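You operate a simulated robot arm through the tools that you are given. There is no shell and no other tool. Be economical: measure what you need, move in short steps, check, and stop when the job is done.

You run a simulated robot arm. Do the job below in one go: nothing can be reset, and whatever is moved stays where it is left.

TASK
The dirty basin water is scalding: cool it, let it out and rinse the basin.
Fine: heat knob to COLD, fill to the line, tap off; only then pull the plug and stand it on the basin cabinet; once empty, tap half on and off again; keep hands out of the hot water. Set down upright: basin plug.
Where things are to end (x, y in the base frame): basin plug within 60 mm of [410, 210].

It is judged by the outcome, as a careful person would: the job done as asked, and still so three seconds after it is handed in. It fails if anything else is knocked over, pushed out of place, dropped, spilled or broken.

THE ROBOT
A 7-joint arm with a two-finger parallel gripper, fixed in place. Base frame: the origin is at the foot of the arm, x ahead of it, y to its left, z up. Units: mm, rad, N and s.
With the tool pointing down near the work surface it reaches from about 200 to 740 mm from the base axis. Its first joint turns from -2.897 to 2.897 rad. Payload 1.57 kg.
Tool frame: the origin (TCP) lies between the finger pads and is the grasp point; the fingertips stand 30 mm ahead of it; z points along the fingers, y is the line along which they close. The gripper opens to 110 mm. The fingers are 24 mm wide and 12 mm thick; the gripper's body (48 by 112 mm) begins 78 mm behind the TCP.
Orientation is told as [roll, pitch, yaw] about the base's x, y, z axes, in that order, counted from this pose: with the fingers straight down and closing along the base's y, the tool's x points along the base's -x, its y along +y and its z along -z.

THE INTERFACE
- The arm moves only by the tool apply_moves. Its arguments are lists of equal length, an entry for each row: "linear": the shift along the tool's x, y, z in units of 50 mm (1.0 is 50 mm), a list of three; "rot": the turn, a rotation vector about the tool's x, y, z in units of 6 degrees (1.0 is 6 degrees), a list of three. In form: {"linear": [[tx, ty, tz], ...], "rot": [[rx, ry, rz], ...]}. A call has 1 to 10 rows; each row shifts and turns the commanded pose from where the row before left it, along the tool's axes as they then stand. "grip" is the finger opening in mm, from 0 to 110, set as the call begins (left out, the last holds). A call with a number of a shift or a turn outside -1 to 1 is refused whole. A row lasts 0.2 s, in which the tool goes at most 50 mm and 0.15 rad; a call with a longer step from one row to the next is refused whole, and so is a gripper value outside its range. A pose out of reach is approached as far as the arm can. The call stops where the force on the tool passes 40 N (or 10 N more than at its start, if that is more) or the arm is blocked; 0.2 s more then pass. Each finger travels about 45 mm/s and halts on what it meets, pressing with about 21 N; the grip force reading is that of the motor and also rises with nothing between the fingers. The clock runs only during rows and for 0.2 s after the last one: add rows that do not move to give the fingers time. It gives the time, the measured TCP pose, the force on the tool (base axes), the opening and the grip force at its end, in the units of the frame above (readings bear some noise), with the torque about the TCP (base axes, N m) and any sound that the robot's microphone picked up.
- Cameras (640 x 400 px; columns grow to the right, rows downward): "scene" is fixed at [399.7, 499.5, 1594.4]; the picture's right is [-1.00, -0.03, 0.00], its down [-0.03, 0.84, -0.55] and it looks along [0.02, -0.55, -0.84] (base axes); focal length 252 px, centre (320, 200). "wrist" rides on the gripper at [70, 16, -141] in the tool frame; the picture's right is [-0.23, 0.97, 0.00], its down [-0.86, -0.20, -0.48] and it looks along [-0.47, -0.11, 0.88] (tool axes); focal length 222 px, centre (320, 200). There is no depth. A picture from a camera that has moved, and an enlarged one, comes with that camera's place and axes in the base frame and with its lens.
- snapshot(camera): a new picture of that camera. No time passes.
- slide_trunk(by): slides the trunk up (or, below 0, down) by that many mm; the arm rides with it, the base frame stays. It gives what a move gives, with no picture.
- close_up(camera, box): a new picture of the part [left, top, right, bottom] of that camera's present view, enlarged. No time passes.
- hand_in(): hands the job in; it is judged then, once.

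Go step by step. Nothing tells you positions but the pictures and the camera data: compare them with the known pose of the tool, close in by small moves and look again before you grip or let go. The budget is 120 turns and 84 pictures, counting those below and the enlarged ones. Unless the task says otherwise, let go and move clear before handing in, and close with one line.

The tools are called after ">>>" as a command line: name --argument value ..., lists and objects as JSON in quotes. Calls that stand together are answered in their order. apply_moves: Moves the arm, as the interface text tells. Its arguments: {"type":"object","properties":{"linear":{"type":"array"},"rot":{"type":"array"},"grip":{"type":"number"}},"required":["linear","rot"]} The other tools are called the same way: slide_trunk (by) slides the trunk up or down; snapshot (camera) takes a picture; close_up (camera, box) takes an enlarged picture of a part of a camera's view; hand_in () hands the job in.

At the start:

```text
time: 0.0
eef_pos: [264.4, -275.6, 1141.4]
tool_rot: [0.001, 0.0, -0.001]
wrist_force: [0.2, -0.5, 0.7]
wrist_torque: [0.01, 0.03, 0.05]
gripper_width: 109.9
gripper_force: 0.1
trunk travel left (down, up): [-500.0, 90.0]
```

scene: 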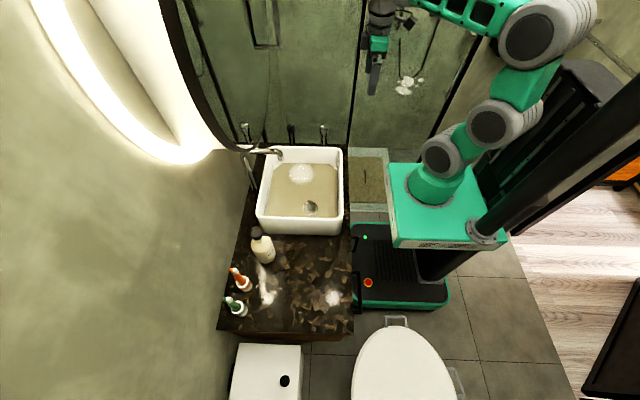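
wrist: 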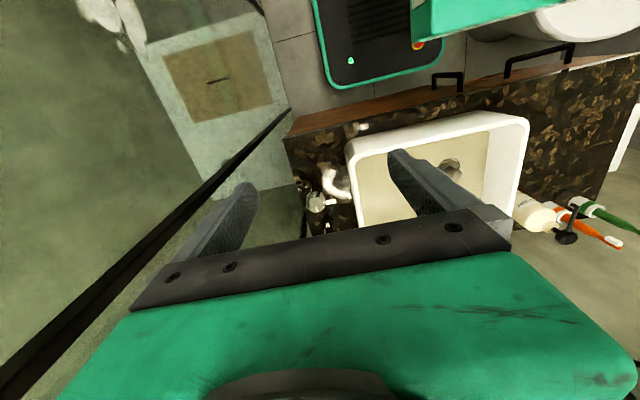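

I see the basin with dirty water, a faucet on the wall side, two small handles near the glass, and a plug in the basin. I'll look closer first.

>>> close_up --camera "scene" --box '[220, 110, 360, 240]'

>>> close_up --camera "scene" --box '[230, 110, 300, 170]'

>>> close_up --camera "wrist" --box '[270, 100, 540, 250]'

```text
3.08 times, centred on (290, 175) of scene
camera zoom: at [399.7, 499.5, 1594.4], right [-1.0, -0.03, 0.0], down [-0.03, 0.84, -0.55], along [0.02, -0.55, -0.84], focal length 776 px, centre (412, 277)
```

zoom: 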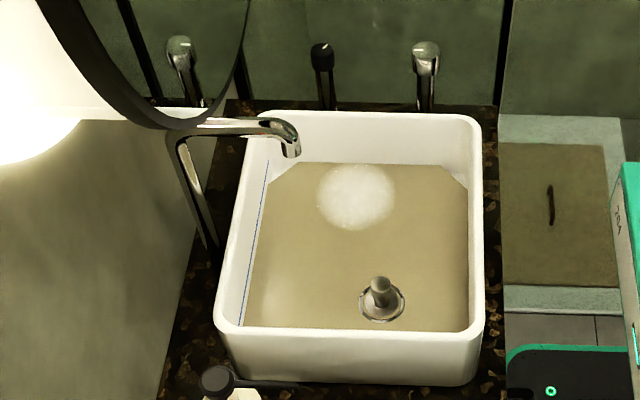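

```text
6.67 times, centred on (265, 140) of scene
camera zoom: at [399.7, 499.5, 1594.4], right [-1.0, -0.03, 0.0], down [-0.03, 0.84, -0.55], along [0.02, -0.55, -0.84], focal length 1681 px, centre (687, 600)
```

zoom: 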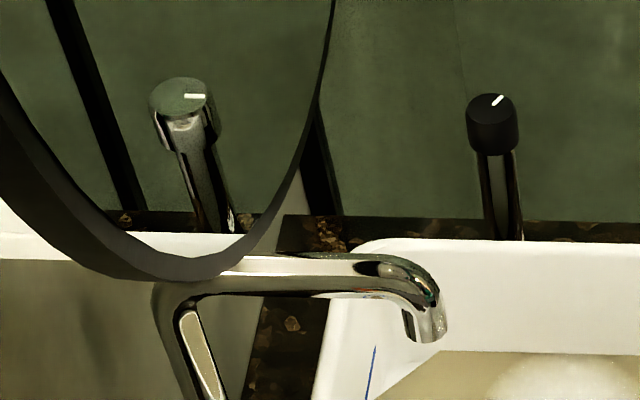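

```text
2.37 times, centred on (405, 175) of wrist
camera zoom: at [195.7, -260.6, 1282.3], right [0.23, 0.97, 0.0], down [0.86, -0.2, 0.48], along [0.47, -0.11, -0.88], focal length 526 px, centre (118, 259)
```

zoom: 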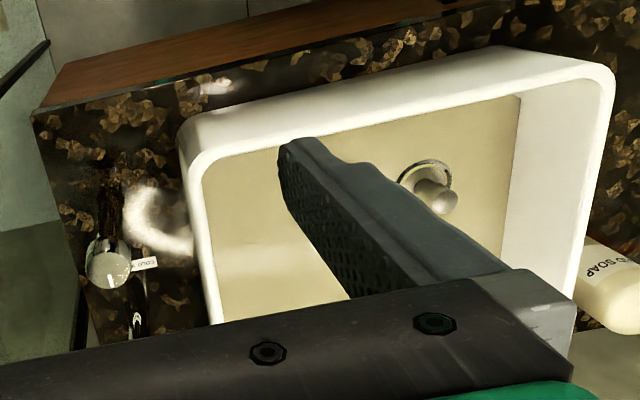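

I'll look more closely at the knobs and their labels.

>>> close_up --camera "scene" --box '[280, 115, 340, 155]'

>>> close_up --camera "wrist" --box '[285, 150, 375, 240]'

```text
10.00 times, centred on (310, 135) of scene
camera zoom: at [399.7, 499.5, 1594.4], right [-1.0, -0.03, 0.0], down [-0.03, 0.84, -0.55], along [0.02, -0.55, -0.84], focal length 2522 px, centre (420, 850)
```

zoom: 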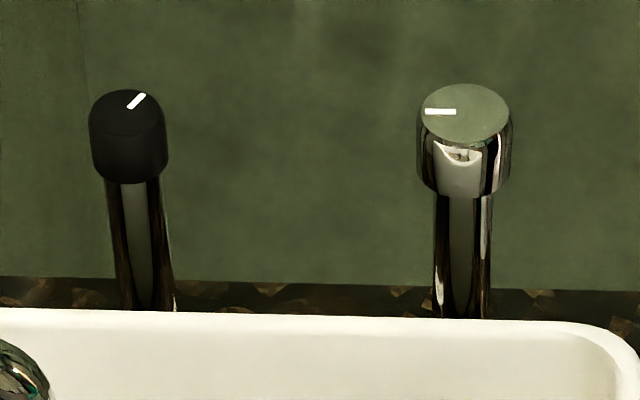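

```text
4.44 times, centred on (330, 195) of wrist
camera zoom: at [195.7, -260.6, 1282.3], right [0.23, 0.97, 0.0], down [0.86, -0.2, 0.48], along [0.47, -0.11, -0.88], focal length 987 px, centre (276, 222)
```

zoom: 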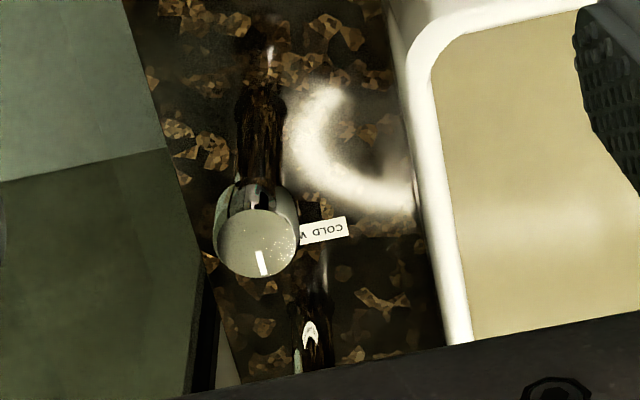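

The chrome knob top works out near (411,-319,896) and the black one near (549,-319,894). I'll move the camera over them, staying well high, to read the labels and find the wall behind.

>>> apply_moves --linear '[[-1, 0.5, 0], [-1, 0.5, 0], [-1, 0, 0], [-1, 0, 0]]' --rot '[[0, 0, 0], [0, 0, 0], [0, 0, 0], [0, 0, 0]]'

>>> snapshot --camera "wrist"

>>> snapshot --camera "scene"

```text
refused: row 1 steps farther than a row can; nothing moved
```

```text
76 pictures are left
camera wrist: at [195.7, -260.6, 1282.3], right [0.23, 0.97, 0.0], down [0.86, -0.2, 0.48], along [0.47, -0.11, -0.88], focal length 222 px, centre (320, 200)
```

wrist: 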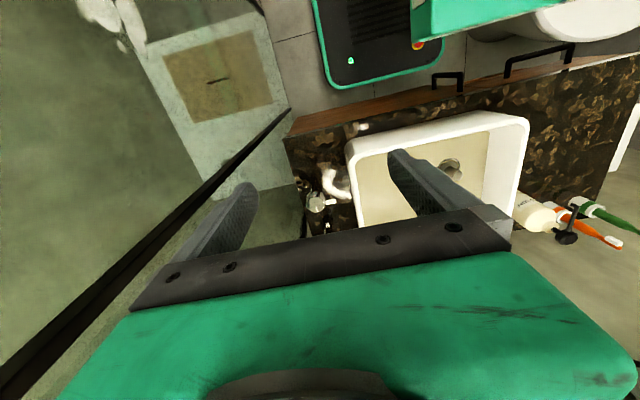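

```text
75 pictures are left
```

scene: 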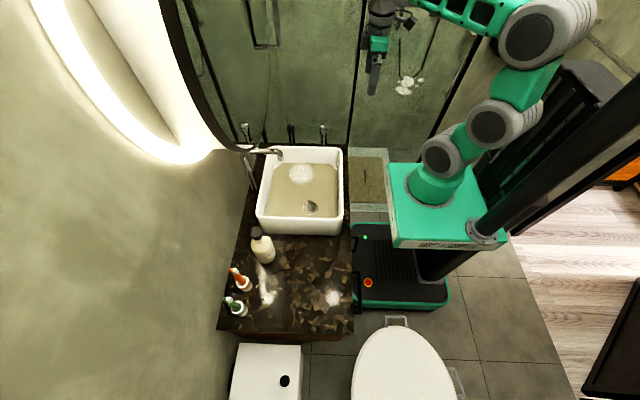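

The diagonal step was too long, so I'll split it into shorter steps.

>>> apply_moves --linear '[[0, 0.8, 0], [-1, 0, 0], [-1, 0, 0], [-1, 0, 0], [-1, 0, 0]]' --rot '[[0, 0, 0], [0, 0, 0], [0, 0, 0], [0, 0, 0], [0, 0, 0]]'

>>> snapshot --camera "wrist"

```text
time: 1.2
eef_pos: [464.5, -235.5, 1137.2]
tool_rot: [-0.001, 0.001, -0.001]
wrist_force: [0.5, 0.1, -0.3]
wrist_torque: [0.02, 0.0, -0.03]
gripper_width: 110.1
gripper_force: 0.1
trunk travel left (down, up): [-500.0, 90.0]
```

```text
74 pictures are left
camera wrist: at [395.8, -218.6, 1280.0], right [0.23, 0.97, 0.0], down [0.86, -0.2, 0.48], along [0.47, -0.11, -0.88], focal length 222 px, centre (320, 200)
```

wrist: 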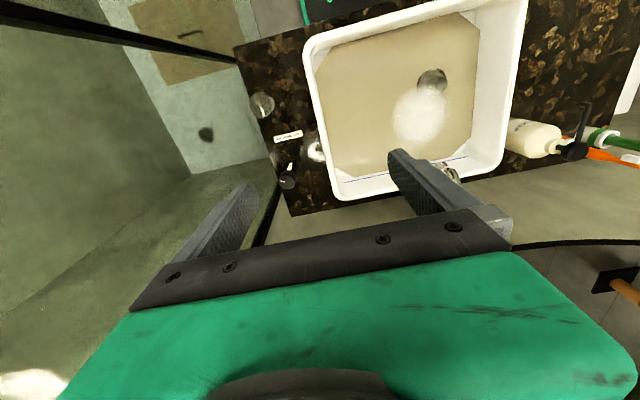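

>>> close_up --camera "wrist" --box '[230, 75, 340, 215]'

>>> close_up --camera "wrist" --box '[300, 0, 540, 215]'

```text
2.86 times, centred on (285, 145) of wrist
camera zoom: at [395.8, -218.6, 1280.0], right [0.23, 0.97, 0.0], down [0.86, -0.2, 0.48], along [0.47, -0.11, -0.88], focal length 635 px, centre (420, 357)
```

zoom: 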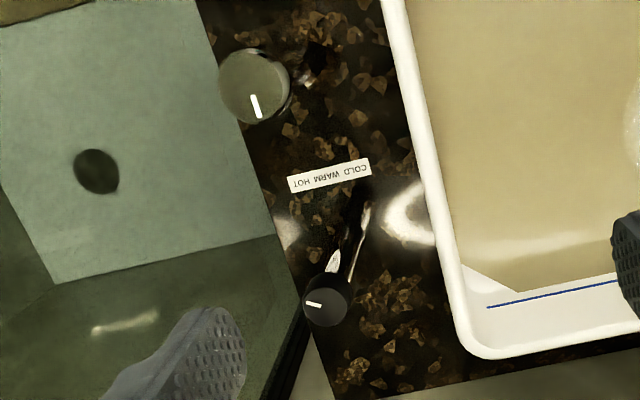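

```text
1.86 times, centred on (420, 108) of wrist
camera zoom: at [395.8, -218.6, 1280.0], right [0.23, 0.97, 0.0], down [0.86, -0.2, 0.48], along [0.47, -0.11, -0.88], focal length 413 px, centre (134, 372)
```

zoom: 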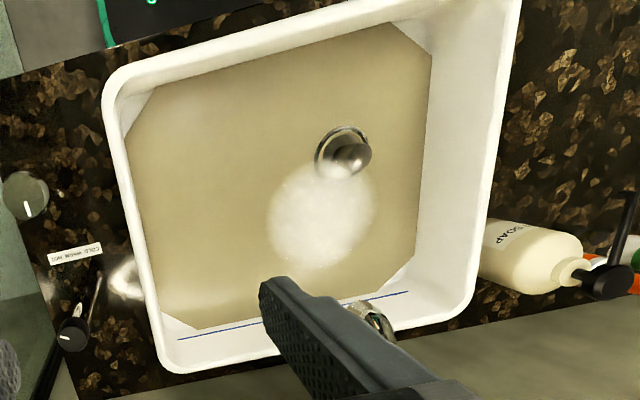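

The black knob is the heat knob: its pointer is at HOT, on the -y side of its label at about (498,-319), with COLD on the +y side. The chrome knob is the tap. There is a glass panel near y≈-384, so I'll turn the gripper and narrow it, then approach the black knob.

>>> apply_moves --linear '[[-0.85, 0, 0], [-0.84, 0, 0], [0, 0, 0], [0, 0, 0], [0, 0, 0], [0, 0, 0], [0, 0, 0], [0, 0, 0], [0, 0, 0]]' --rot '[[0, 0, 1], [0, 0, 0], [0, 0, 1], [0, 0, 1], [0, 0, 1], [0, 0, 1], [0, 0, 1], [0, 0, 1], [0, 0, 1.0]]' --grip 70

```text
time: 1.6
eef_pos: [488.2, -232.5, 1142.3]
tool_rot: [0.006, 0.018, -0.096]
wrist_force: [-16.7, 7.0, 4.9]
wrist_torque: [-0.87, -2.25, -0.09]
gripper_width: 74.2
gripper_force: 0.4
trunk travel left (down, up): [-500.0, 90.0]
stopped in row 2: the force on the tool passed its limit at 134 N (the readings are from after the stop); the commanded pose is now the measured one
```

I hit something while moving in +x, so I'll look at what it was.

>>> snapshot --camera "scene"

>>> snapshot --camera "wrist"

```text
71 pictures are left
```

scene: 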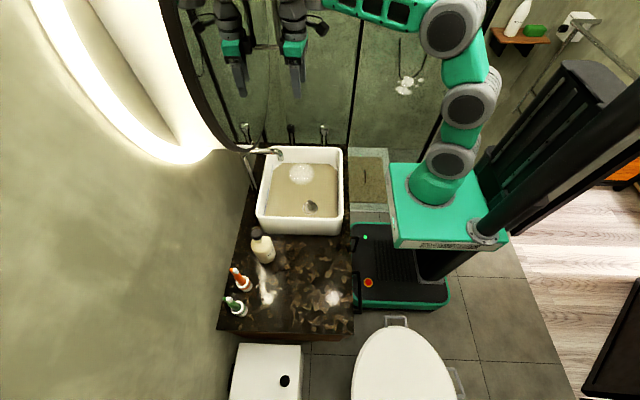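

```text
70 pictures are left
camera wrist: at [424.5, -210.5, 1286.4], right [0.32, 0.95, 0.0], down [0.84, -0.29, 0.46], along [0.44, -0.14, -0.89], focal length 222 px, centre (320, 200)
```

wrist: 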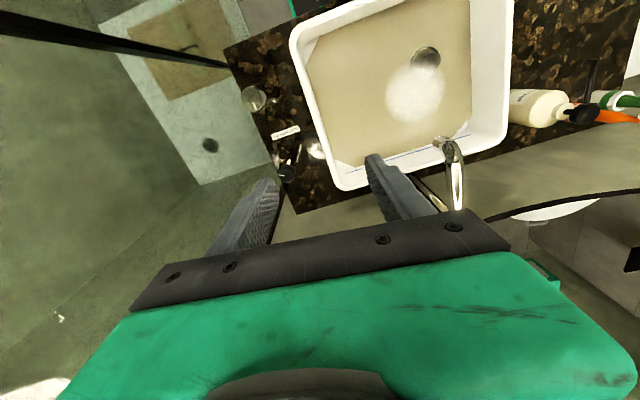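

The upper wrist touched the round mirror, which is at about x≈575 and reaches down to z≈1100. I'll back off, turn the gripper there, and go in lower, underneath it.

>>> apply_moves --linear '[[0.9, 0, 0], [0.6, 0, 0], [0, 0, 0], [0, 0, 0], [0, 0, 0], [0, 0, 0], [0, 0, 0], [0, 0, 0], [0, 0, 0]]' --rot '[[0, 0, 0], [0, 0, 0], [0, 0, 1], [0, 0, 1], [0, 0, 1], [0, 0, 1], [0, 0, 1], [0, 0, 1], [0, 0, 1]]' --grip 70

>>> slide_trunk --by -130

>>> snapshot --camera "scene"

>>> snapshot --camera "wrist"

```text
time: 3.6
eef_pos: [418.3, -226.3, 1142.6]
tool_rot: [-0.008, 0.022, -0.831]
wrist_force: [0.8, 0.2, -1.0]
wrist_torque: [0.0, 0.02, 0.02]
gripper_width: 70.0
gripper_force: 0.0
trunk travel left (down, up): [-500.0, 90.0]
```

```text
time: 5.2
eef_pos: [417.8, -225.2, 1011.2]
tool_rot: [-0.007, 0.022, -0.83]
wrist_force: [0.8, -0.9, -0.2]
wrist_torque: [0.01, -0.02, 0.01]
gripper_width: 70.0
gripper_force: 0.0
trunk travel left (down, up): [-370.0, 220.0]
```

```text
69 pictures are left
```

scene: 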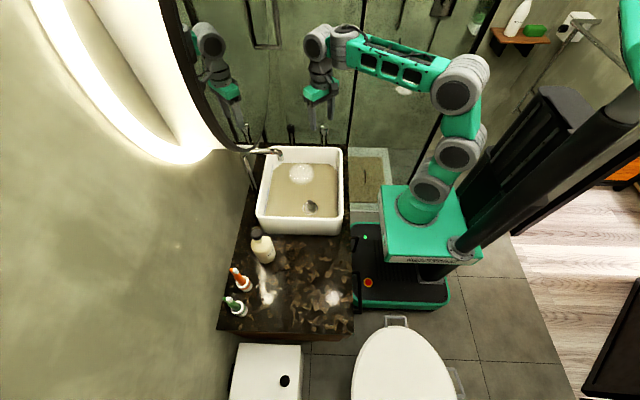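

```text
68 pictures are left
camera wrist: at [387.2, -165.0, 1155.1], right [0.87, 0.49, -0.01], down [0.44, -0.77, 0.46], along [0.22, -0.41, -0.89], focal length 222 px, centre (320, 200)
```

wrist: 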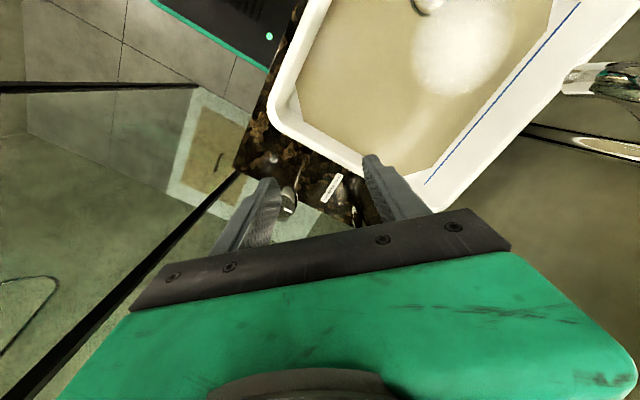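

The arm is clear and lower now. I'll drop some more with the trunk, then go towards the glass side, and only then in +x over the black knob.

>>> slide_trunk --by -68

>>> apply_moves --linear '[[-0.39, -0.27, 0], [-0.39, -0.27, 0], [-0.39, -0.27, 0], [-0.38, -0.27, 0]]' --rot '[[0, 0, 0], [0, 0, 0], [0, 0, 0], [0, 0, 0]]'

>>> apply_moves --linear '[[-0.27, 0.293, 0], [-0.27, 0.293, 0], [-0.27, 0.293, 0], [-0.27, 0.293, 0], [-0.27, 0.293, 0], [-0.25, 0.293, 0]]' --rot '[[0, 0, 0], [0, 0, 0], [0, 0, 0], [0, 0, 0], [0, 0, 0], [0, 0, 0]]'

>>> snapshot --camera "scene"

>>> snapshot --camera "wrist"

```text
time: 6.3
eef_pos: [418.9, -226.6, 943.5]
tool_rot: [-0.008, 0.023, -0.829]
wrist_force: [0.3, 0.1, 0.2]
wrist_torque: [-0.01, 0.01, -0.01]
gripper_width: 70.0
gripper_force: 0.1
trunk travel left (down, up): [-302.0, 288.0]
```

```text
time: 7.3
eef_pos: [431.8, -318.7, 941.2]
tool_rot: [-0.009, 0.022, -0.829]
wrist_force: [-0.5, 0.5, -0.7]
wrist_torque: [-0.01, 0.0, 0.0]
gripper_width: 70.0
gripper_force: 0.0
trunk travel left (down, up): [-302.0, 288.0]
```

```text
time: 8.7
eef_pos: [550.6, -320.4, 940.2]
tool_rot: [-0.009, 0.024, -0.83]
wrist_force: [-0.7, -0.8, 0.2]
wrist_torque: [0.0, -0.02, 0.01]
gripper_width: 70.0
gripper_force: 0.1
trunk travel left (down, up): [-302.0, 288.0]
```

```text
67 pictures are left
```

scene: 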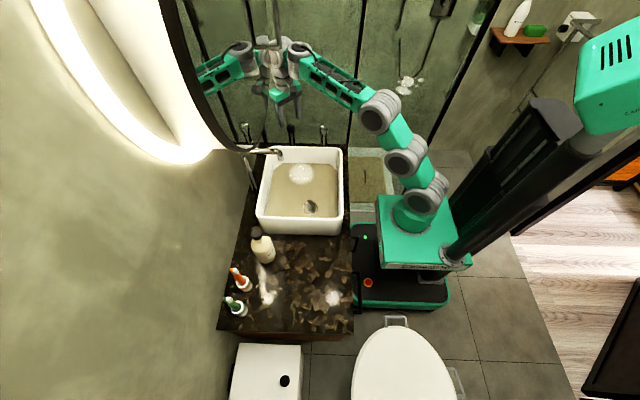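

```text
66 pictures are left
camera wrist: at [519.0, -259.1, 1083.5], right [0.87, 0.49, -0.01], down [0.44, -0.77, 0.46], along [0.22, -0.41, -0.89], focal length 222 px, centre (320, 200)
```

wrist: 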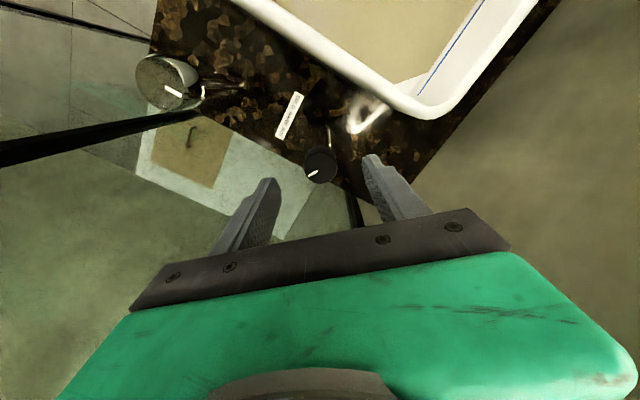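

The gripper is right over the black knob, estimated at (548,-316). I'll check where its pointer is against the label.

>>> close_up --camera "wrist" --box '[260, 80, 360, 200]'

>>> close_up --camera "wrist" --box '[120, 30, 230, 120]'

```text
3.33 times, centred on (310, 140) of wrist
camera zoom: at [519.0, -259.1, 1083.5], right [0.87, 0.49, -0.01], down [0.44, -0.77, 0.46], along [0.22, -0.41, -0.89], focal length 740 px, centre (353, 400)
```

zoom: 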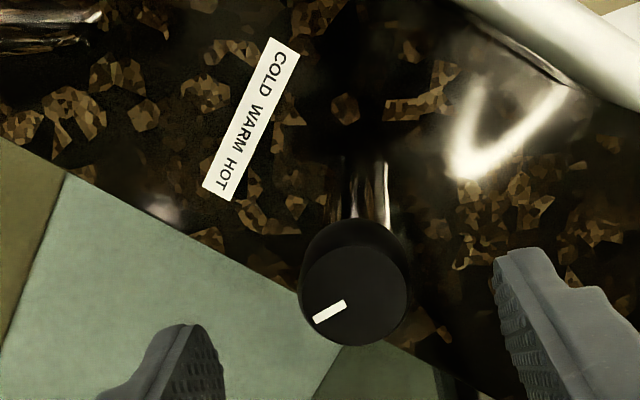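

```text
4.44 times, centred on (175, 75) of wrist
camera zoom: at [519.0, -259.1, 1083.5], right [0.87, 0.49, -0.01], down [0.44, -0.77, 0.46], along [0.22, -0.41, -0.89], focal length 987 px, centre (964, 756)
```

zoom: 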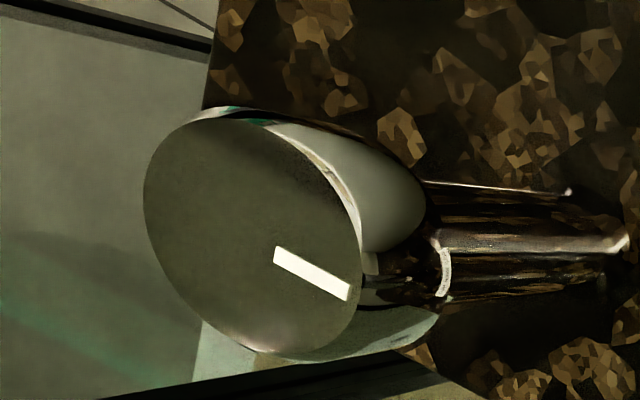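

The pointer sits about 55–60° from the label axis on the HOT side, and COLD mirrors it on the +y side. I'll centre, come down, and grip the knob.

>>> apply_moves --linear '[[0.086, 0.02, 0], [0, 0, 0.35], [0, 0, 0.35], [0, 0, 0.36]]' --rot '[[0, 0, 0], [0, 0, 0], [0, 0, 0], [0, 0, 0]]'

>>> apply_moves --linear '[[0, 0, 0], [0, 0, 0], [0, 0, 0], [0, 0, 0]]' --rot '[[0, 0, 0], [0, 0, 0], [0, 0, 0], [0, 0, 0]]' --grip 22

>>> snapshot --camera "wrist"

```text
time: 9.7
eef_pos: [545.4, -316.0, 887.8]
tool_rot: [-0.011, 0.024, -0.83]
wrist_force: [-0.6, 0.5, -1.0]
wrist_torque: [-0.02, 0.01, 0.01]
gripper_width: 69.8
gripper_force: 0.1
trunk travel left (down, up): [-302.0, 288.0]
```

```text
time: 10.7
eef_pos: [547.3, -316.0, 885.4]
tool_rot: [-0.008, 0.023, -0.828]
wrist_force: [2.7, 1.4, -0.2]
wrist_torque: [0.35, -0.63, 0.09]
gripper_width: 31.0
gripper_force: 28.5
trunk travel left (down, up): [-302.0, 288.0]
```

```text
63 pictures are left
camera wrist: at [514.7, -255.0, 1029.5], right [0.87, 0.49, -0.01], down [0.44, -0.77, 0.46], along [0.22, -0.41, -0.89], focal length 222 px, centre (320, 200)
```

wrist: 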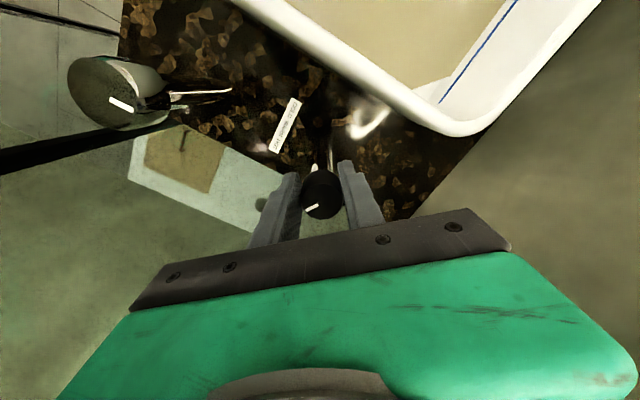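

The knob is held at 31 mm. I'll turn it clockwise from HOT towards COLD, in steps.

>>> apply_moves --linear '[[0, 0, 0], [0, 0, 0], [0, 0, 0], [0, 0, 0], [0, 0, 0], [0, 0, 0], [0, 0, 0], [0, 0, 0], [0, 0, 0], [0, 0, 0]]' --rot '[[0, 0, 1], [0, 0, 1], [0, 0, 1], [0, 0, 1], [0, 0, 1], [0, 0, 1], [0, 0, 1], [0, 0, 1], [0, 0, 1], [0, 0, 1]]'

>>> snapshot --camera "wrist"

```text
time: 12.9
eef_pos: [547.9, -314.3, 887.1]
tool_rot: [-0.024, 0.003, -1.879]
wrist_force: [18.8, 2.3, -0.6]
wrist_torque: [0.02, -0.39, 0.3]
gripper_width: 37.6
gripper_force: 9.0
trunk travel left (down, up): [-302.0, 288.0]
```

```text
62 pictures are left
camera wrist: at [588.7, -254.7, 1028.1], right [0.86, -0.51, -0.02], down [-0.44, -0.76, 0.48], along [-0.26, -0.4, -0.88], focal length 222 px, centre (320, 200)
```

wrist: 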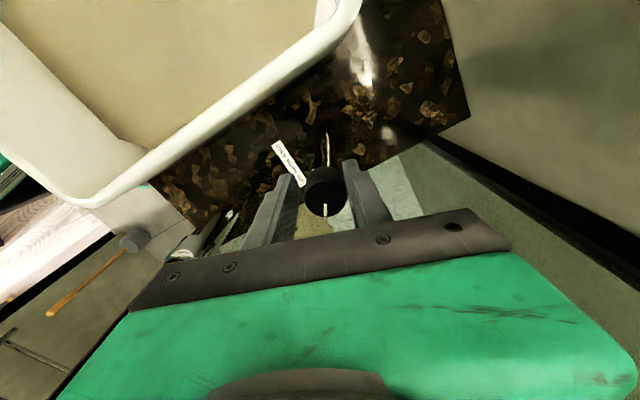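

The pointer still shows HOT, so the fingers slipped round the knob. I'll look closer.

>>> close_up --camera "wrist" --box '[260, 120, 400, 240]'

>>> close_up --camera "scene" --box '[240, 90, 340, 160]'

```text
3.33 times, centred on (330, 180) of wrist
camera zoom: at [588.7, -254.7, 1028.1], right [0.86, -0.51, -0.02], down [-0.44, -0.76, 0.48], along [-0.26, -0.4, -0.88], focal length 740 px, centre (287, 267)
```

zoom: 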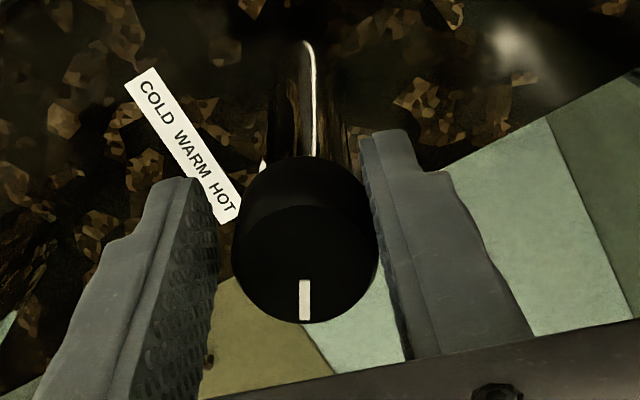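

```text
5.71 times, centred on (290, 125) of scene
camera zoom: at [399.7, 499.5, 1594.4], right [-1.0, -0.03, 0.0], down [-0.03, 0.84, -0.55], along [0.02, -0.55, -0.84], focal length 1441 px, centre (491, 629)
```

zoom: 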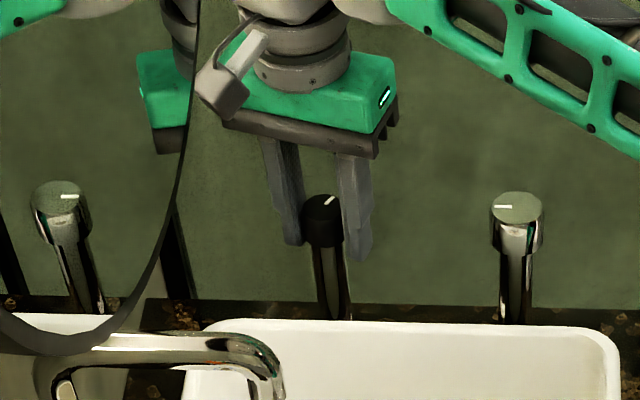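

I'll release, centre better on the knob (about 551,-317) and grip again, then try a small clockwise turn and watch the pointer.

>>> apply_moves --linear '[[0, 0, 0], [0, 0, 0], [0, 0, 0]]' --rot '[[0, 0, 0], [0, 0, 0], [0, 0, 0]]' --grip 60

>>> snapshot --camera "wrist"

```text
time: 13.7
eef_pos: [546.7, -315.1, 886.4]
tool_rot: [-0.025, 0.004, -1.876]
wrist_force: [-0.5, 0.4, -0.5]
wrist_torque: [-0.01, -0.02, 0.0]
gripper_width: 59.8
gripper_force: 0.1
trunk travel left (down, up): [-302.0, 288.0]
```

```text
59 pictures are left
camera wrist: at [586.8, -255.1, 1028.7], right [0.86, -0.51, -0.02], down [-0.44, -0.76, 0.48], along [-0.26, -0.4, -0.88], focal length 222 px, centre (320, 200)
```

wrist: 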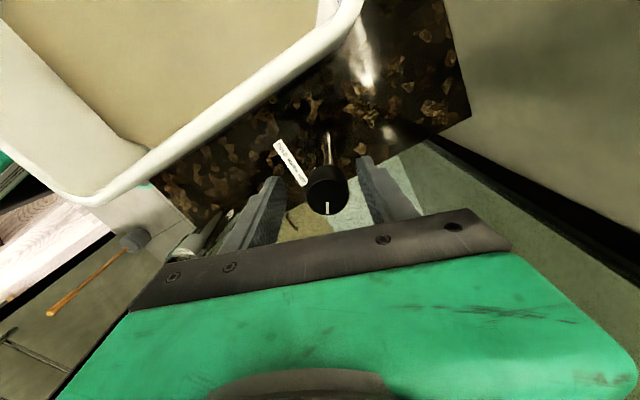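

>>> apply_moves --linear '[[0.03, 0.095, 0.1], [0, 0, 0]]' --rot '[[0, 0, 0], [0, 0, 0]]'

>>> apply_moves --linear '[[0, 0, 0], [0, 0, 0], [0, 0, 0], [0, 0, 0]]' --rot '[[0, 0, 0], [0, 0, 0], [0, 0, 0], [0, 0, 0]]' --grip 10

>>> apply_moves --linear '[[0, 0, 0], [0, 0, 0], [0, 0, 0]]' --rot '[[0, 0, 1], [0, 0, 1], [0, 0, 1]]'

>>> close_up --camera "wrist" --box '[260, 120, 400, 240]'

```text
time: 14.3
eef_pos: [553.0, -314.0, 881.8]
tool_rot: [-0.024, 0.004, -1.877]
wrist_force: [0.0, -0.4, 0.6]
wrist_torque: [-0.02, -0.02, 0.01]
gripper_width: 60.1
gripper_force: 0.1
trunk travel left (down, up): [-302.0, 288.0]
```

```text
time: 15.3
eef_pos: [551.6, -313.3, 881.7]
tool_rot: [-0.024, 0.007, -1.876]
wrist_force: [-3.9, 1.4, -1.7]
wrist_torque: [-0.24, -0.59, 0.03]
gripper_width: 31.8
gripper_force: 34.9
trunk travel left (down, up): [-302.0, 288.0]
```

```text
time: 16.1
eef_pos: [554.1, -314.6, 882.1]
tool_rot: [-0.022, -0.003, -2.19]
wrist_force: [13.2, -2.0, -2.0]
wrist_torque: [-0.13, -1.23, 0.52]
gripper_width: 32.2
gripper_force: 40.4
trunk travel left (down, up): [-302.0, 288.0]
```

```text
3.33 times, centred on (330, 180) of wrist
camera zoom: at [610.9, -268.5, 1023.3], right [0.66, -0.75, -0.02], down [-0.65, -0.59, 0.49], along [-0.38, -0.31, -0.87], focal length 740 px, centre (287, 267)
```

zoom: 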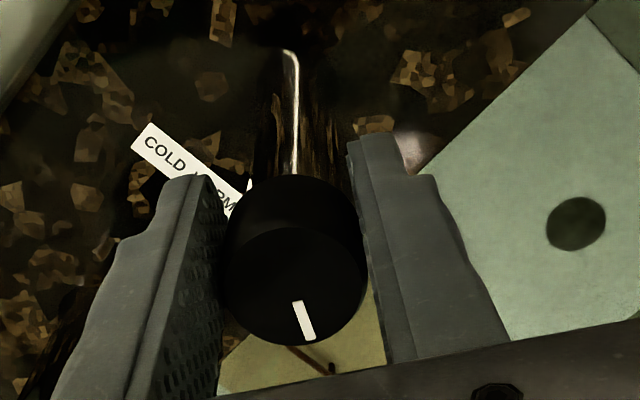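

Clockwise meets a firm stop, because the pointer hasn't moved from about 238°. I'll test a small turn the other way and listen.

>>> apply_moves --linear '[[0, 0, 0], [0, 0, 0], [0, 0, 0], [0, 0, 0], [0, 0, 0], [0, 0, 0]]' --rot '[[0, 0, -1], [0, 0, -1], [0, 0, -1], [0, 0, -1], [0, 0, -1], [0, 0, 0]]'

>>> close_up --camera "wrist" --box '[260, 120, 400, 240]'

```text
time: 17.5
eef_pos: [550.5, -313.6, 882.1]
tool_rot: [-0.025, 0.009, -1.663]
wrist_force: [2.1, 12.5, 2.5]
wrist_torque: [0.48, -0.73, -0.04]
gripper_width: 31.7
gripper_force: 40.1
trunk travel left (down, up): [-302.0, 288.0]
```

```text
3.33 times, centred on (330, 180) of wrist
camera zoom: at [577.2, -247.1, 1024.1], right [0.95, -0.32, -0.03], down [-0.27, -0.84, 0.48], along [-0.17, -0.44, -0.88], focal length 740 px, centre (287, 267)
```

zoom: 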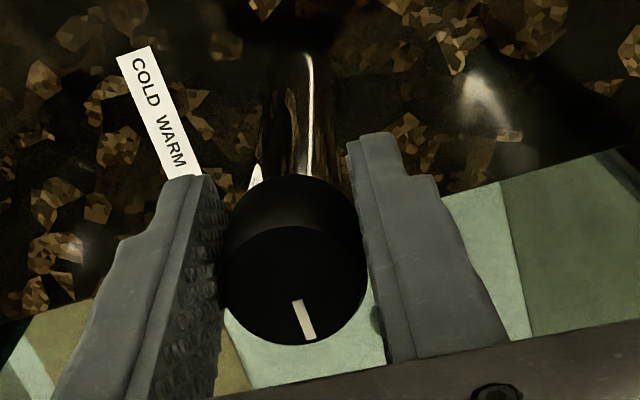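

The knob does turn counter-clockwise with the gripper: the pointer went from 235° to 265°. So the sweep goes from HOT at lower right, round the far side through WARM, to COLD at lower left. I'll continue counter-clockwise.

>>> apply_moves --linear '[[0, 0, 0], [0, 0, 0], [0, 0, 0], [0, 0, 0], [0, 0, 0], [0, 0, 0], [0, 0, 0], [0, 0, 0], [0, 0, 0], [0, 0, 0]]' --rot '[[0, 0, -1], [0, 0, -1], [0, 0, -1], [0, 0, -1], [0, 0, -1], [0, 0, -1], [0, 0, -1], [0, 0, -1], [0, 0, -1], [0, 0, -1]]'

>>> close_up --camera "wrist" --box '[260, 120, 400, 240]'

```text
time: 19.3
eef_pos: [547.9, -317.2, 883.6]
tool_rot: [-0.009, 0.031, -0.839]
wrist_force: [-25.2, -22.1, 5.1]
wrist_torque: [0.66, 0.27, -0.11]
gripper_width: 30.8
gripper_force: 39.8
trunk travel left (down, up): [-302.0, 288.0]
stopped in row 9: the force on the tool passed its limit at 41 N (the readings are from after the stop); the commanded pose is now the measured one
```

```text
3.33 times, centred on (330, 180) of wrist
camera zoom: at [517.3, -256.6, 1026.1], right [0.88, 0.48, -0.02], down [0.44, -0.78, 0.45], along [0.21, -0.4, -0.89], focal length 740 px, centre (287, 267)
```

zoom: 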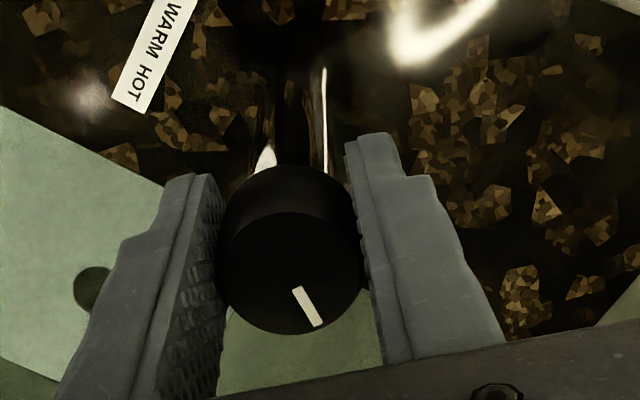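

The pointer is now at about 324° and still moving freely; the force was just from being off-axis. The knob axis works out at (549.7,-319.2). I'll release, re-centre, swing back and take another stroke.

>>> apply_moves --linear '[[0, 0, 0], [0, 0, 0], [-0.054, 0, 0], [0, 0, 0], [0, 0, 0], [0, 0, 0], [0, 0, 0], [0, 0, 0], [0, 0, 0], [0, 0, 0]]' --rot '[[0, 0, 0], [0, 0, 0], [0, 0, 0], [0, 0, 1], [0, 0, 1], [0, 0, 1], [0, 0, 1], [0, 0, 1], [0, 0, 1], [0, 0, 1]]' --grip 56

>>> apply_moves --linear '[[0, 0, 0], [0, 0, 0], [0, 0, 0], [0, 0, 0], [0, 0, 0], [0, 0, 0], [0, 0, 0], [0, 0, 0], [0, 0, 0], [0, 0, 0]]' --rot '[[0, 0, 1], [0, 0, 1], [0, 0, 1], [0, 0, 1], [0, 0, 1], [0, 0, 1], [0, 0, 1], [0, 0, 1], [0, 0, 1], [0, 0, 1]]'

>>> close_up --camera "scene" --box '[240, 90, 340, 160]'

```text
time: 21.5
eef_pos: [552.5, -315.6, 880.6]
tool_rot: [-0.026, 0.013, -1.566]
wrist_force: [0.3, -0.2, 0.3]
wrist_torque: [0.0, -0.01, 0.04]
gripper_width: 56.1
gripper_force: 0.1
trunk travel left (down, up): [-302.0, 288.0]
```

```text
time: 23.7
eef_pos: [552.5, -315.0, 880.8]
tool_rot: [-0.024, -0.015, -2.613]
wrist_force: [0.2, 0.9, -0.3]
wrist_torque: [0.0, 0.05, 0.01]
gripper_width: 56.2
gripper_force: 0.0
trunk travel left (down, up): [-302.0, 288.0]
```

```text
5.71 times, centred on (290, 125) of scene
camera zoom: at [399.7, 499.5, 1594.4], right [-1.0, -0.03, 0.0], down [-0.03, 0.84, -0.55], along [0.02, -0.55, -0.84], focal length 1441 px, centre (491, 629)
```

zoom: 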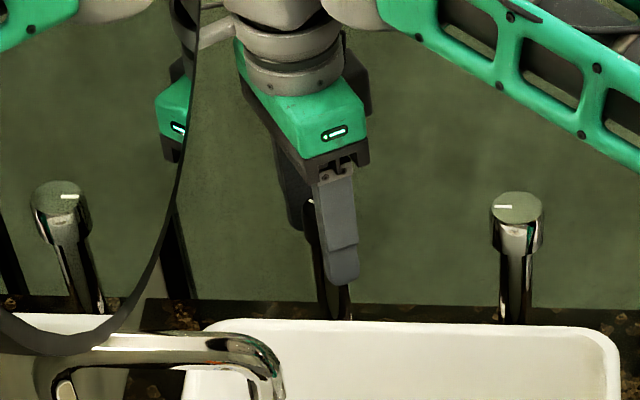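

>>> apply_moves --linear '[[-0.09, 0.044, 0], [0, 0, 0]]' --rot '[[0, 0, 0], [0, 0, 0]]'

>>> apply_moves --linear '[[0, 0, 0], [0, 0, 0], [0, 0, 0], [0, 0, 0]]' --rot '[[0, 0, 0], [0, 0, 0], [0, 0, 0], [0, 0, 0]]' --grip 10

>>> apply_moves --linear '[[0, 0, 0], [0, 0, 0], [0, 0, 0], [0, 0, 0], [0, 0, 0], [0, 0, 0], [0, 0, 0], [0, 0, 0], [0, 0, 0], [0, 0, 0]]' --rot '[[0, 0, -1], [0, 0, -1], [0, 0, -1], [0, 0, -1], [0, 0, -1], [0, 0, -1], [0, 0, -1], [0, 0, -1], [0, 0, -1], [0, 0, -1]]'

>>> close_up --camera "wrist" --box '[260, 120, 400, 240]'

```text
time: 24.3
eef_pos: [550.3, -320.1, 882.2]
tool_rot: [-0.025, -0.015, -2.611]
wrist_force: [0.1, -0.3, -0.3]
wrist_torque: [-0.04, 0.0, 0.0]
gripper_width: 56.1
gripper_force: 0.1
trunk travel left (down, up): [-302.0, 288.0]
```

```text
time: 25.3
eef_pos: [550.2, -320.3, 881.0]
tool_rot: [-0.026, -0.016, -2.611]
wrist_force: [-0.9, 0.1, -1.6]
wrist_torque: [-0.7, -0.32, 0.0]
gripper_width: 32.2
gripper_force: 37.4
trunk travel left (down, up): [-302.0, 288.0]
```

```text
time: 27.5
eef_pos: [549.8, -320.6, 881.7]
tool_rot: [-0.025, 0.012, -1.563]
wrist_force: [-4.4, 1.6, 0.0]
wrist_torque: [-0.17, -0.54, -0.39]
gripper_width: 32.5
gripper_force: 26.9
trunk travel left (down, up): [-302.0, 288.0]
```

```text
3.33 times, centred on (330, 180) of wrist
camera zoom: at [569.8, -252.0, 1023.9], right [0.98, -0.22, -0.03], down [-0.18, -0.86, 0.47], along [-0.13, -0.46, -0.88], focal length 740 px, centre (287, 267)
```

zoom: 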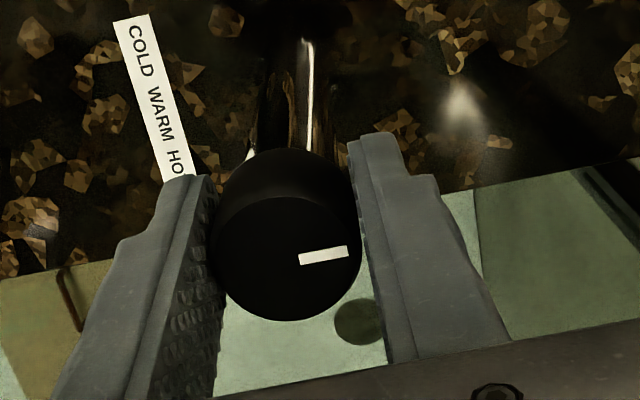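

The pointer is now at about 0° (+x). It moved less than the gripper did, so it may be at the other stop. I'll turn a little more to find out.

>>> apply_moves --linear '[[0, 0, 0], [0, 0, 0], [0, 0, 0], [0, 0, 0], [0, 0, 0]]' --rot '[[0, 0, -1], [0, 0, -1], [0, 0, -1], [0, 0, -1], [0, 0, -1]]'

>>> close_up --camera "wrist" --box '[260, 120, 400, 240]'

```text
time: 28.7
eef_pos: [549.5, -319.7, 881.9]
tool_rot: [-0.016, 0.024, -1.04]
wrist_force: [-4.9, -0.2, -0.1]
wrist_torque: [0.18, -0.64, -0.46]
gripper_width: 32.3
gripper_force: 32.2
trunk travel left (down, up): [-302.0, 288.0]
```

```text
3.33 times, centred on (330, 180) of wrist
camera zoom: at [533.1, -253.5, 1024.7], right [0.95, 0.3, -0.02], down [0.27, -0.84, 0.46], along [0.12, -0.44, -0.89], focal length 740 px, centre (287, 267)
```

zoom: 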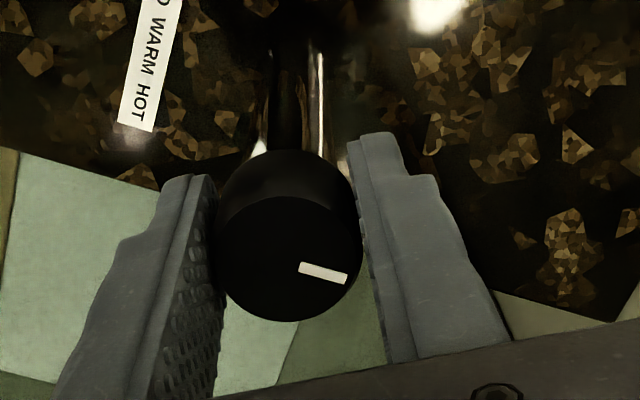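

The knob is firmly at its end stop, fully opposite HOT, so that is COLD. I'll let go, rise, and move over to the chrome tap knob at (411,-319).

>>> apply_moves --linear '[[0, 0, 0], [0, 0, 0], [0, 0, 0], [0, 0, -0.6], [0, 0, -0.6]]' --rot '[[0, 0, 0], [0, 0, 0], [0, 0, 0], [0, 0, 0], [0, 0, 0]]' --grip 66

>>> apply_moves --linear '[[0.35, -0.597, 0], [0.35, -0.597, 0], [0.35, -0.597, 0], [0.35, -0.597, 0], [0, 0, 0]]' --rot '[[0, 0, 0], [0, 0, 0], [0, 0, 0], [0, 0, 0], [0, 0, 0]]'

>>> snapshot --camera "wrist"

>>> close_up --camera "scene" --box '[240, 100, 350, 230]'

```text
time: 29.9
eef_pos: [550.5, -321.9, 939.6]
tool_rot: [-0.015, 0.024, -1.042]
wrist_force: [1.4, -0.1, -0.6]
wrist_torque: [0.0, -0.01, -0.02]
gripper_width: 66.0
gripper_force: 0.1
trunk travel left (down, up): [-302.0, 288.0]
```

```text
time: 31.1
eef_pos: [412.6, -319.5, 944.1]
tool_rot: [-0.016, 0.024, -1.041]
wrist_force: [-0.1, -0.7, 0.2]
wrist_torque: [0.01, 0.02, -0.03]
gripper_width: 65.9
gripper_force: 0.1
trunk travel left (down, up): [-302.0, 288.0]
```

```text
52 pictures are left
camera wrist: at [394.8, -253.4, 1088.4], right [0.95, 0.3, -0.02], down [0.27, -0.84, 0.46], along [0.12, -0.45, -0.89], focal length 222 px, centre (320, 200)
```

wrist: 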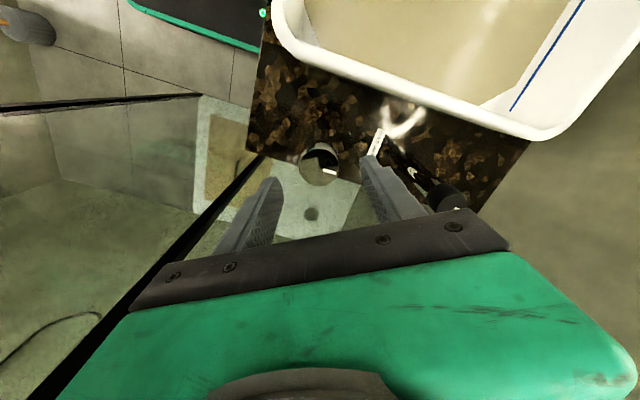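

```text
3.08 times, centred on (295, 165) of scene
camera zoom: at [399.7, 499.5, 1594.4], right [-1.0, -0.03, 0.0], down [-0.03, 0.84, -0.55], along [0.02, -0.55, -0.84], focal length 776 px, centre (397, 308)
```

zoom: 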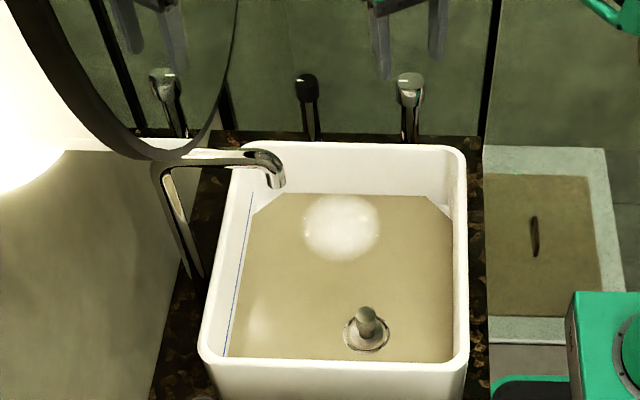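

The gripper is over the chrome knob. I'll go down, grip it, and try a small clockwise turn (the same sense as raising the heat).

>>> apply_moves --linear '[[0.05, -0.03, 0.4], [0, 0, 0.4], [0, 0, 0.4]]' --rot '[[0, 0, 0], [0, 0, 0], [0, 0, 0]]'

>>> apply_moves --linear '[[0, 0, 0], [0, 0, 0], [0, 0, 0], [0, 0, 0]]' --rot '[[0, 0, 0], [0, 0, 0], [0, 0, 0], [0, 0, 0]]' --grip 15

>>> apply_moves --linear '[[0, 0, 0], [0, 0, 0], [0, 0, 0]]' --rot '[[0, 0, 1], [0, 0, 1], [0, 0, 1]]'

>>> close_up --camera "wrist" --box '[260, 120, 400, 240]'

```text
time: 31.9
eef_pos: [409.0, -318.7, 886.4]
tool_rot: [-0.015, 0.024, -1.04]
wrist_force: [0.6, 0.7, 0.0]
wrist_torque: [-0.01, -0.04, 0.01]
gripper_width: 66.0
gripper_force: 0.0
trunk travel left (down, up): [-302.0, 288.0]
```

```text
time: 32.9
eef_pos: [409.1, -318.5, 886.7]
tool_rot: [-0.016, 0.022, -1.04]
wrist_force: [1.0, 1.2, -0.5]
wrist_torque: [0.33, -0.85, 0.04]
gripper_width: 40.2
gripper_force: 36.3
trunk travel left (down, up): [-302.0, 288.0]
```

```text
time: 33.7
eef_pos: [410.1, -317.6, 885.0]
tool_rot: [-0.021, 0.021, -1.354]
wrist_force: [2.3, 2.1, 2.4]
wrist_torque: [0.49, -0.81, 0.92]
gripper_width: 39.1
gripper_force: 36.4
trunk travel left (down, up): [-302.0, 288.0]
```

```text
3.33 times, centred on (330, 180) of wrist
camera zoom: at [414.8, -248.3, 1027.6], right [1.0, -0.01, -0.03], down [0.0, -0.88, 0.47], along [-0.03, -0.47, -0.88], focal length 740 px, centre (287, 267)
```

zoom: 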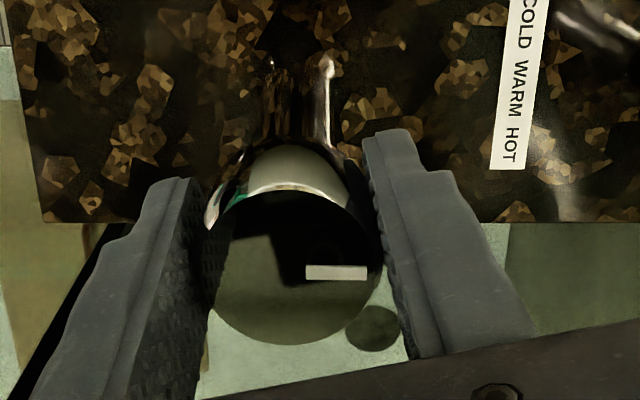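

Clockwise is a hard stop, so that is OFF. The tap opens counter-clockwise; I'll open it about 36° and see what flows.

>>> apply_moves --linear '[[0, 0, 0], [0, 0, 0], [0, 0, 0], [0, 0, 0], [0, 0, 0], [0, 0, 0], [0, 0, 0], [0, 0, 0]]' --rot '[[0, 0, -1], [0, 0, -1], [0, 0, -1], [0, 0, -1], [0, 0, -1], [0, 0, -1], [0, 0, -1], [0, 0, -1]]'

>>> snapshot --camera "wrist"

>>> close_up --camera "scene" --box '[240, 100, 350, 230]'

```text
time: 35.5
eef_pos: [407.8, -319.8, 885.1]
tool_rot: [0.0, 0.029, -0.518]
wrist_force: [-4.4, -1.7, -1.9]
wrist_torque: [-0.24, 0.21, -0.02]
gripper_width: 38.8
gripper_force: 44.6
trunk travel left (down, up): [-302.0, 288.0]
```

```text
49 pictures are left
camera wrist: at [360.3, -272.4, 1028.8], right [0.68, 0.73, -0.01], down [0.66, -0.6, 0.45], along [0.33, -0.31, -0.89], focal length 222 px, centre (320, 200)
```

wrist: 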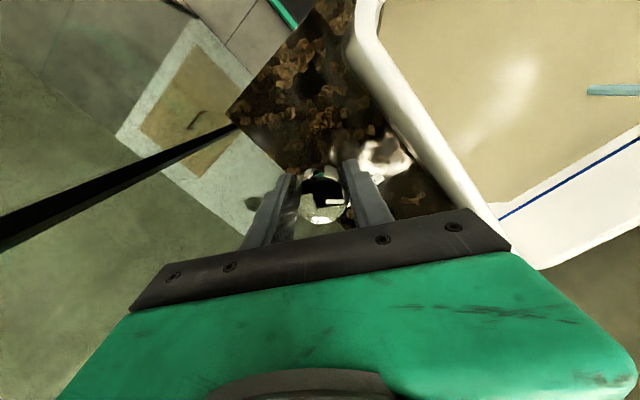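

```text
3.08 times, centred on (295, 165) of scene
camera zoom: at [399.7, 499.5, 1594.4], right [-1.0, -0.03, 0.0], down [-0.03, 0.84, -0.55], along [0.02, -0.55, -0.84], focal length 776 px, centre (397, 308)
```

zoom: 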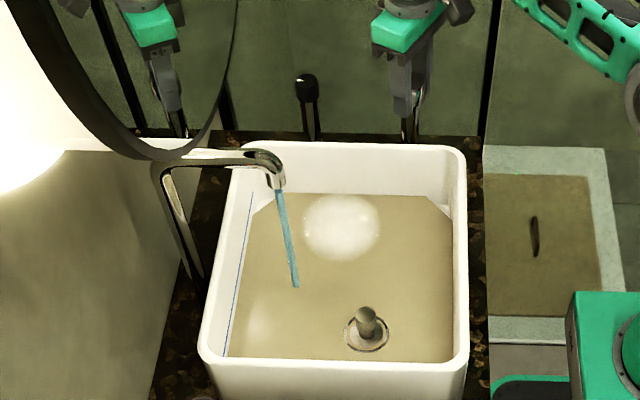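

Water is flowing and the stream is bluish, which suits cold. I'll wait and watch the level against the blue line.

>>> apply_moves --linear '[[0, 0, 0], [0, 0, 0], [0, 0, 0], [0, 0, 0], [0, 0, 0], [0, 0, 0], [0, 0, 0], [0, 0, 0], [0, 0, 0], [0, 0, 0]]' --rot '[[0, 0, 0], [0, 0, 0], [0, 0, 0], [0, 0, 0], [0, 0, 0], [0, 0, 0], [0, 0, 0], [0, 0, 0], [0, 0, 0], [0, 0, 0]]'

>>> close_up --camera "wrist" --box '[400, 0, 640, 270]'

>>> close_up --camera "scene" --box '[250, 140, 350, 240]'

```text
time: 37.7
eef_pos: [408.7, -319.1, 884.5]
tool_rot: [0.0, 0.03, -0.518]
wrist_force: [-13.4, -0.9, -6.1]
wrist_torque: [0.23, 0.59, -0.04]
gripper_width: 38.6
gripper_force: 44.2
trunk travel left (down, up): [-302.0, 288.0]
```

```text
1.48 times, centred on (520, 135) of wrist
camera zoom: at [360.2, -272.3, 1028.8], right [0.68, 0.73, -0.01], down [0.66, -0.6, 0.45], along [0.33, -0.31, -0.89], focal length 329 px, centre (24, 296)
```

zoom: 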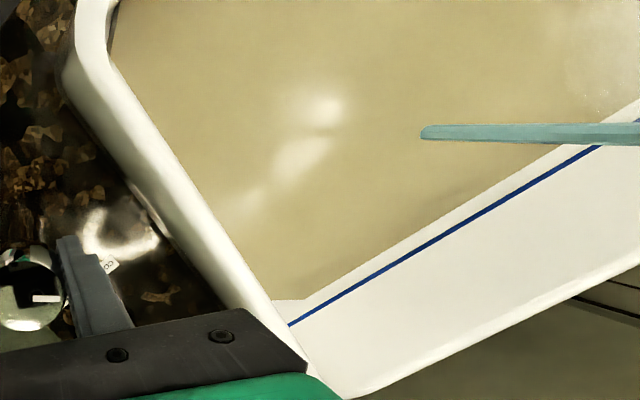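

```text
4.00 times, centred on (300, 190) of scene
camera zoom: at [399.7, 499.5, 1594.4], right [-1.0, -0.03, 0.0], down [-0.03, 0.84, -0.55], along [0.02, -0.55, -0.84], focal length 1009 px, centre (400, 240)
```

zoom: 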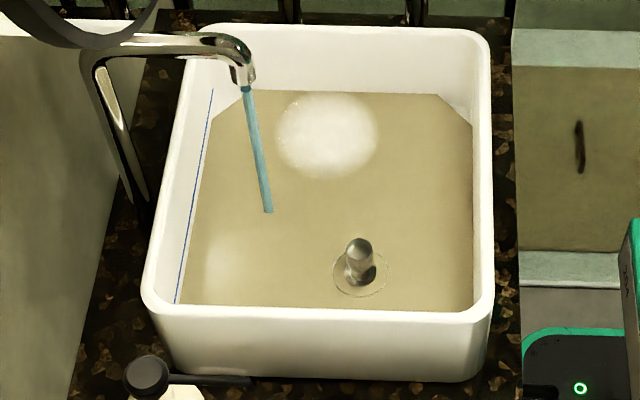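

>>> apply_moves --linear '[[0, 0, 0], [0, 0, 0], [0, 0, 0], [0, 0, 0], [0, 0, 0], [0, 0, 0], [0, 0, 0], [0, 0, 0], [0, 0, 0], [0, 0, 0]]' --rot '[[0, 0, 0], [0, 0, 0], [0, 0, 0], [0, 0, 0], [0, 0, 0], [0, 0, 0], [0, 0, 0], [0, 0, 0], [0, 0, 0], [0, 0, 0]]'

>>> close_up --camera "wrist" --box '[400, 0, 640, 270]'

```text
time: 39.9
eef_pos: [409.1, -319.8, 884.5]
tool_rot: [0.0, 0.03, -0.517]
wrist_force: [-16.0, 0.5, -12.1]
wrist_torque: [-0.02, -0.12, -0.02]
gripper_width: 38.4
gripper_force: 44.5
trunk travel left (down, up): [-302.0, 288.0]
```

```text
1.48 times, centred on (520, 135) of wrist
camera zoom: at [360.2, -272.4, 1028.8], right [0.68, 0.73, -0.01], down [0.66, -0.6, 0.45], along [0.33, -0.31, -0.89], focal length 329 px, centre (24, 296)
```

zoom: 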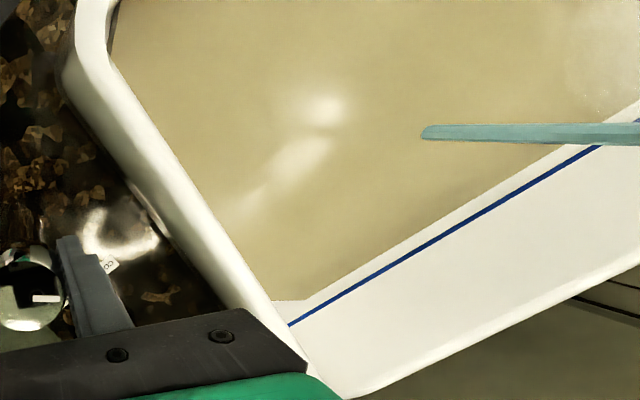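

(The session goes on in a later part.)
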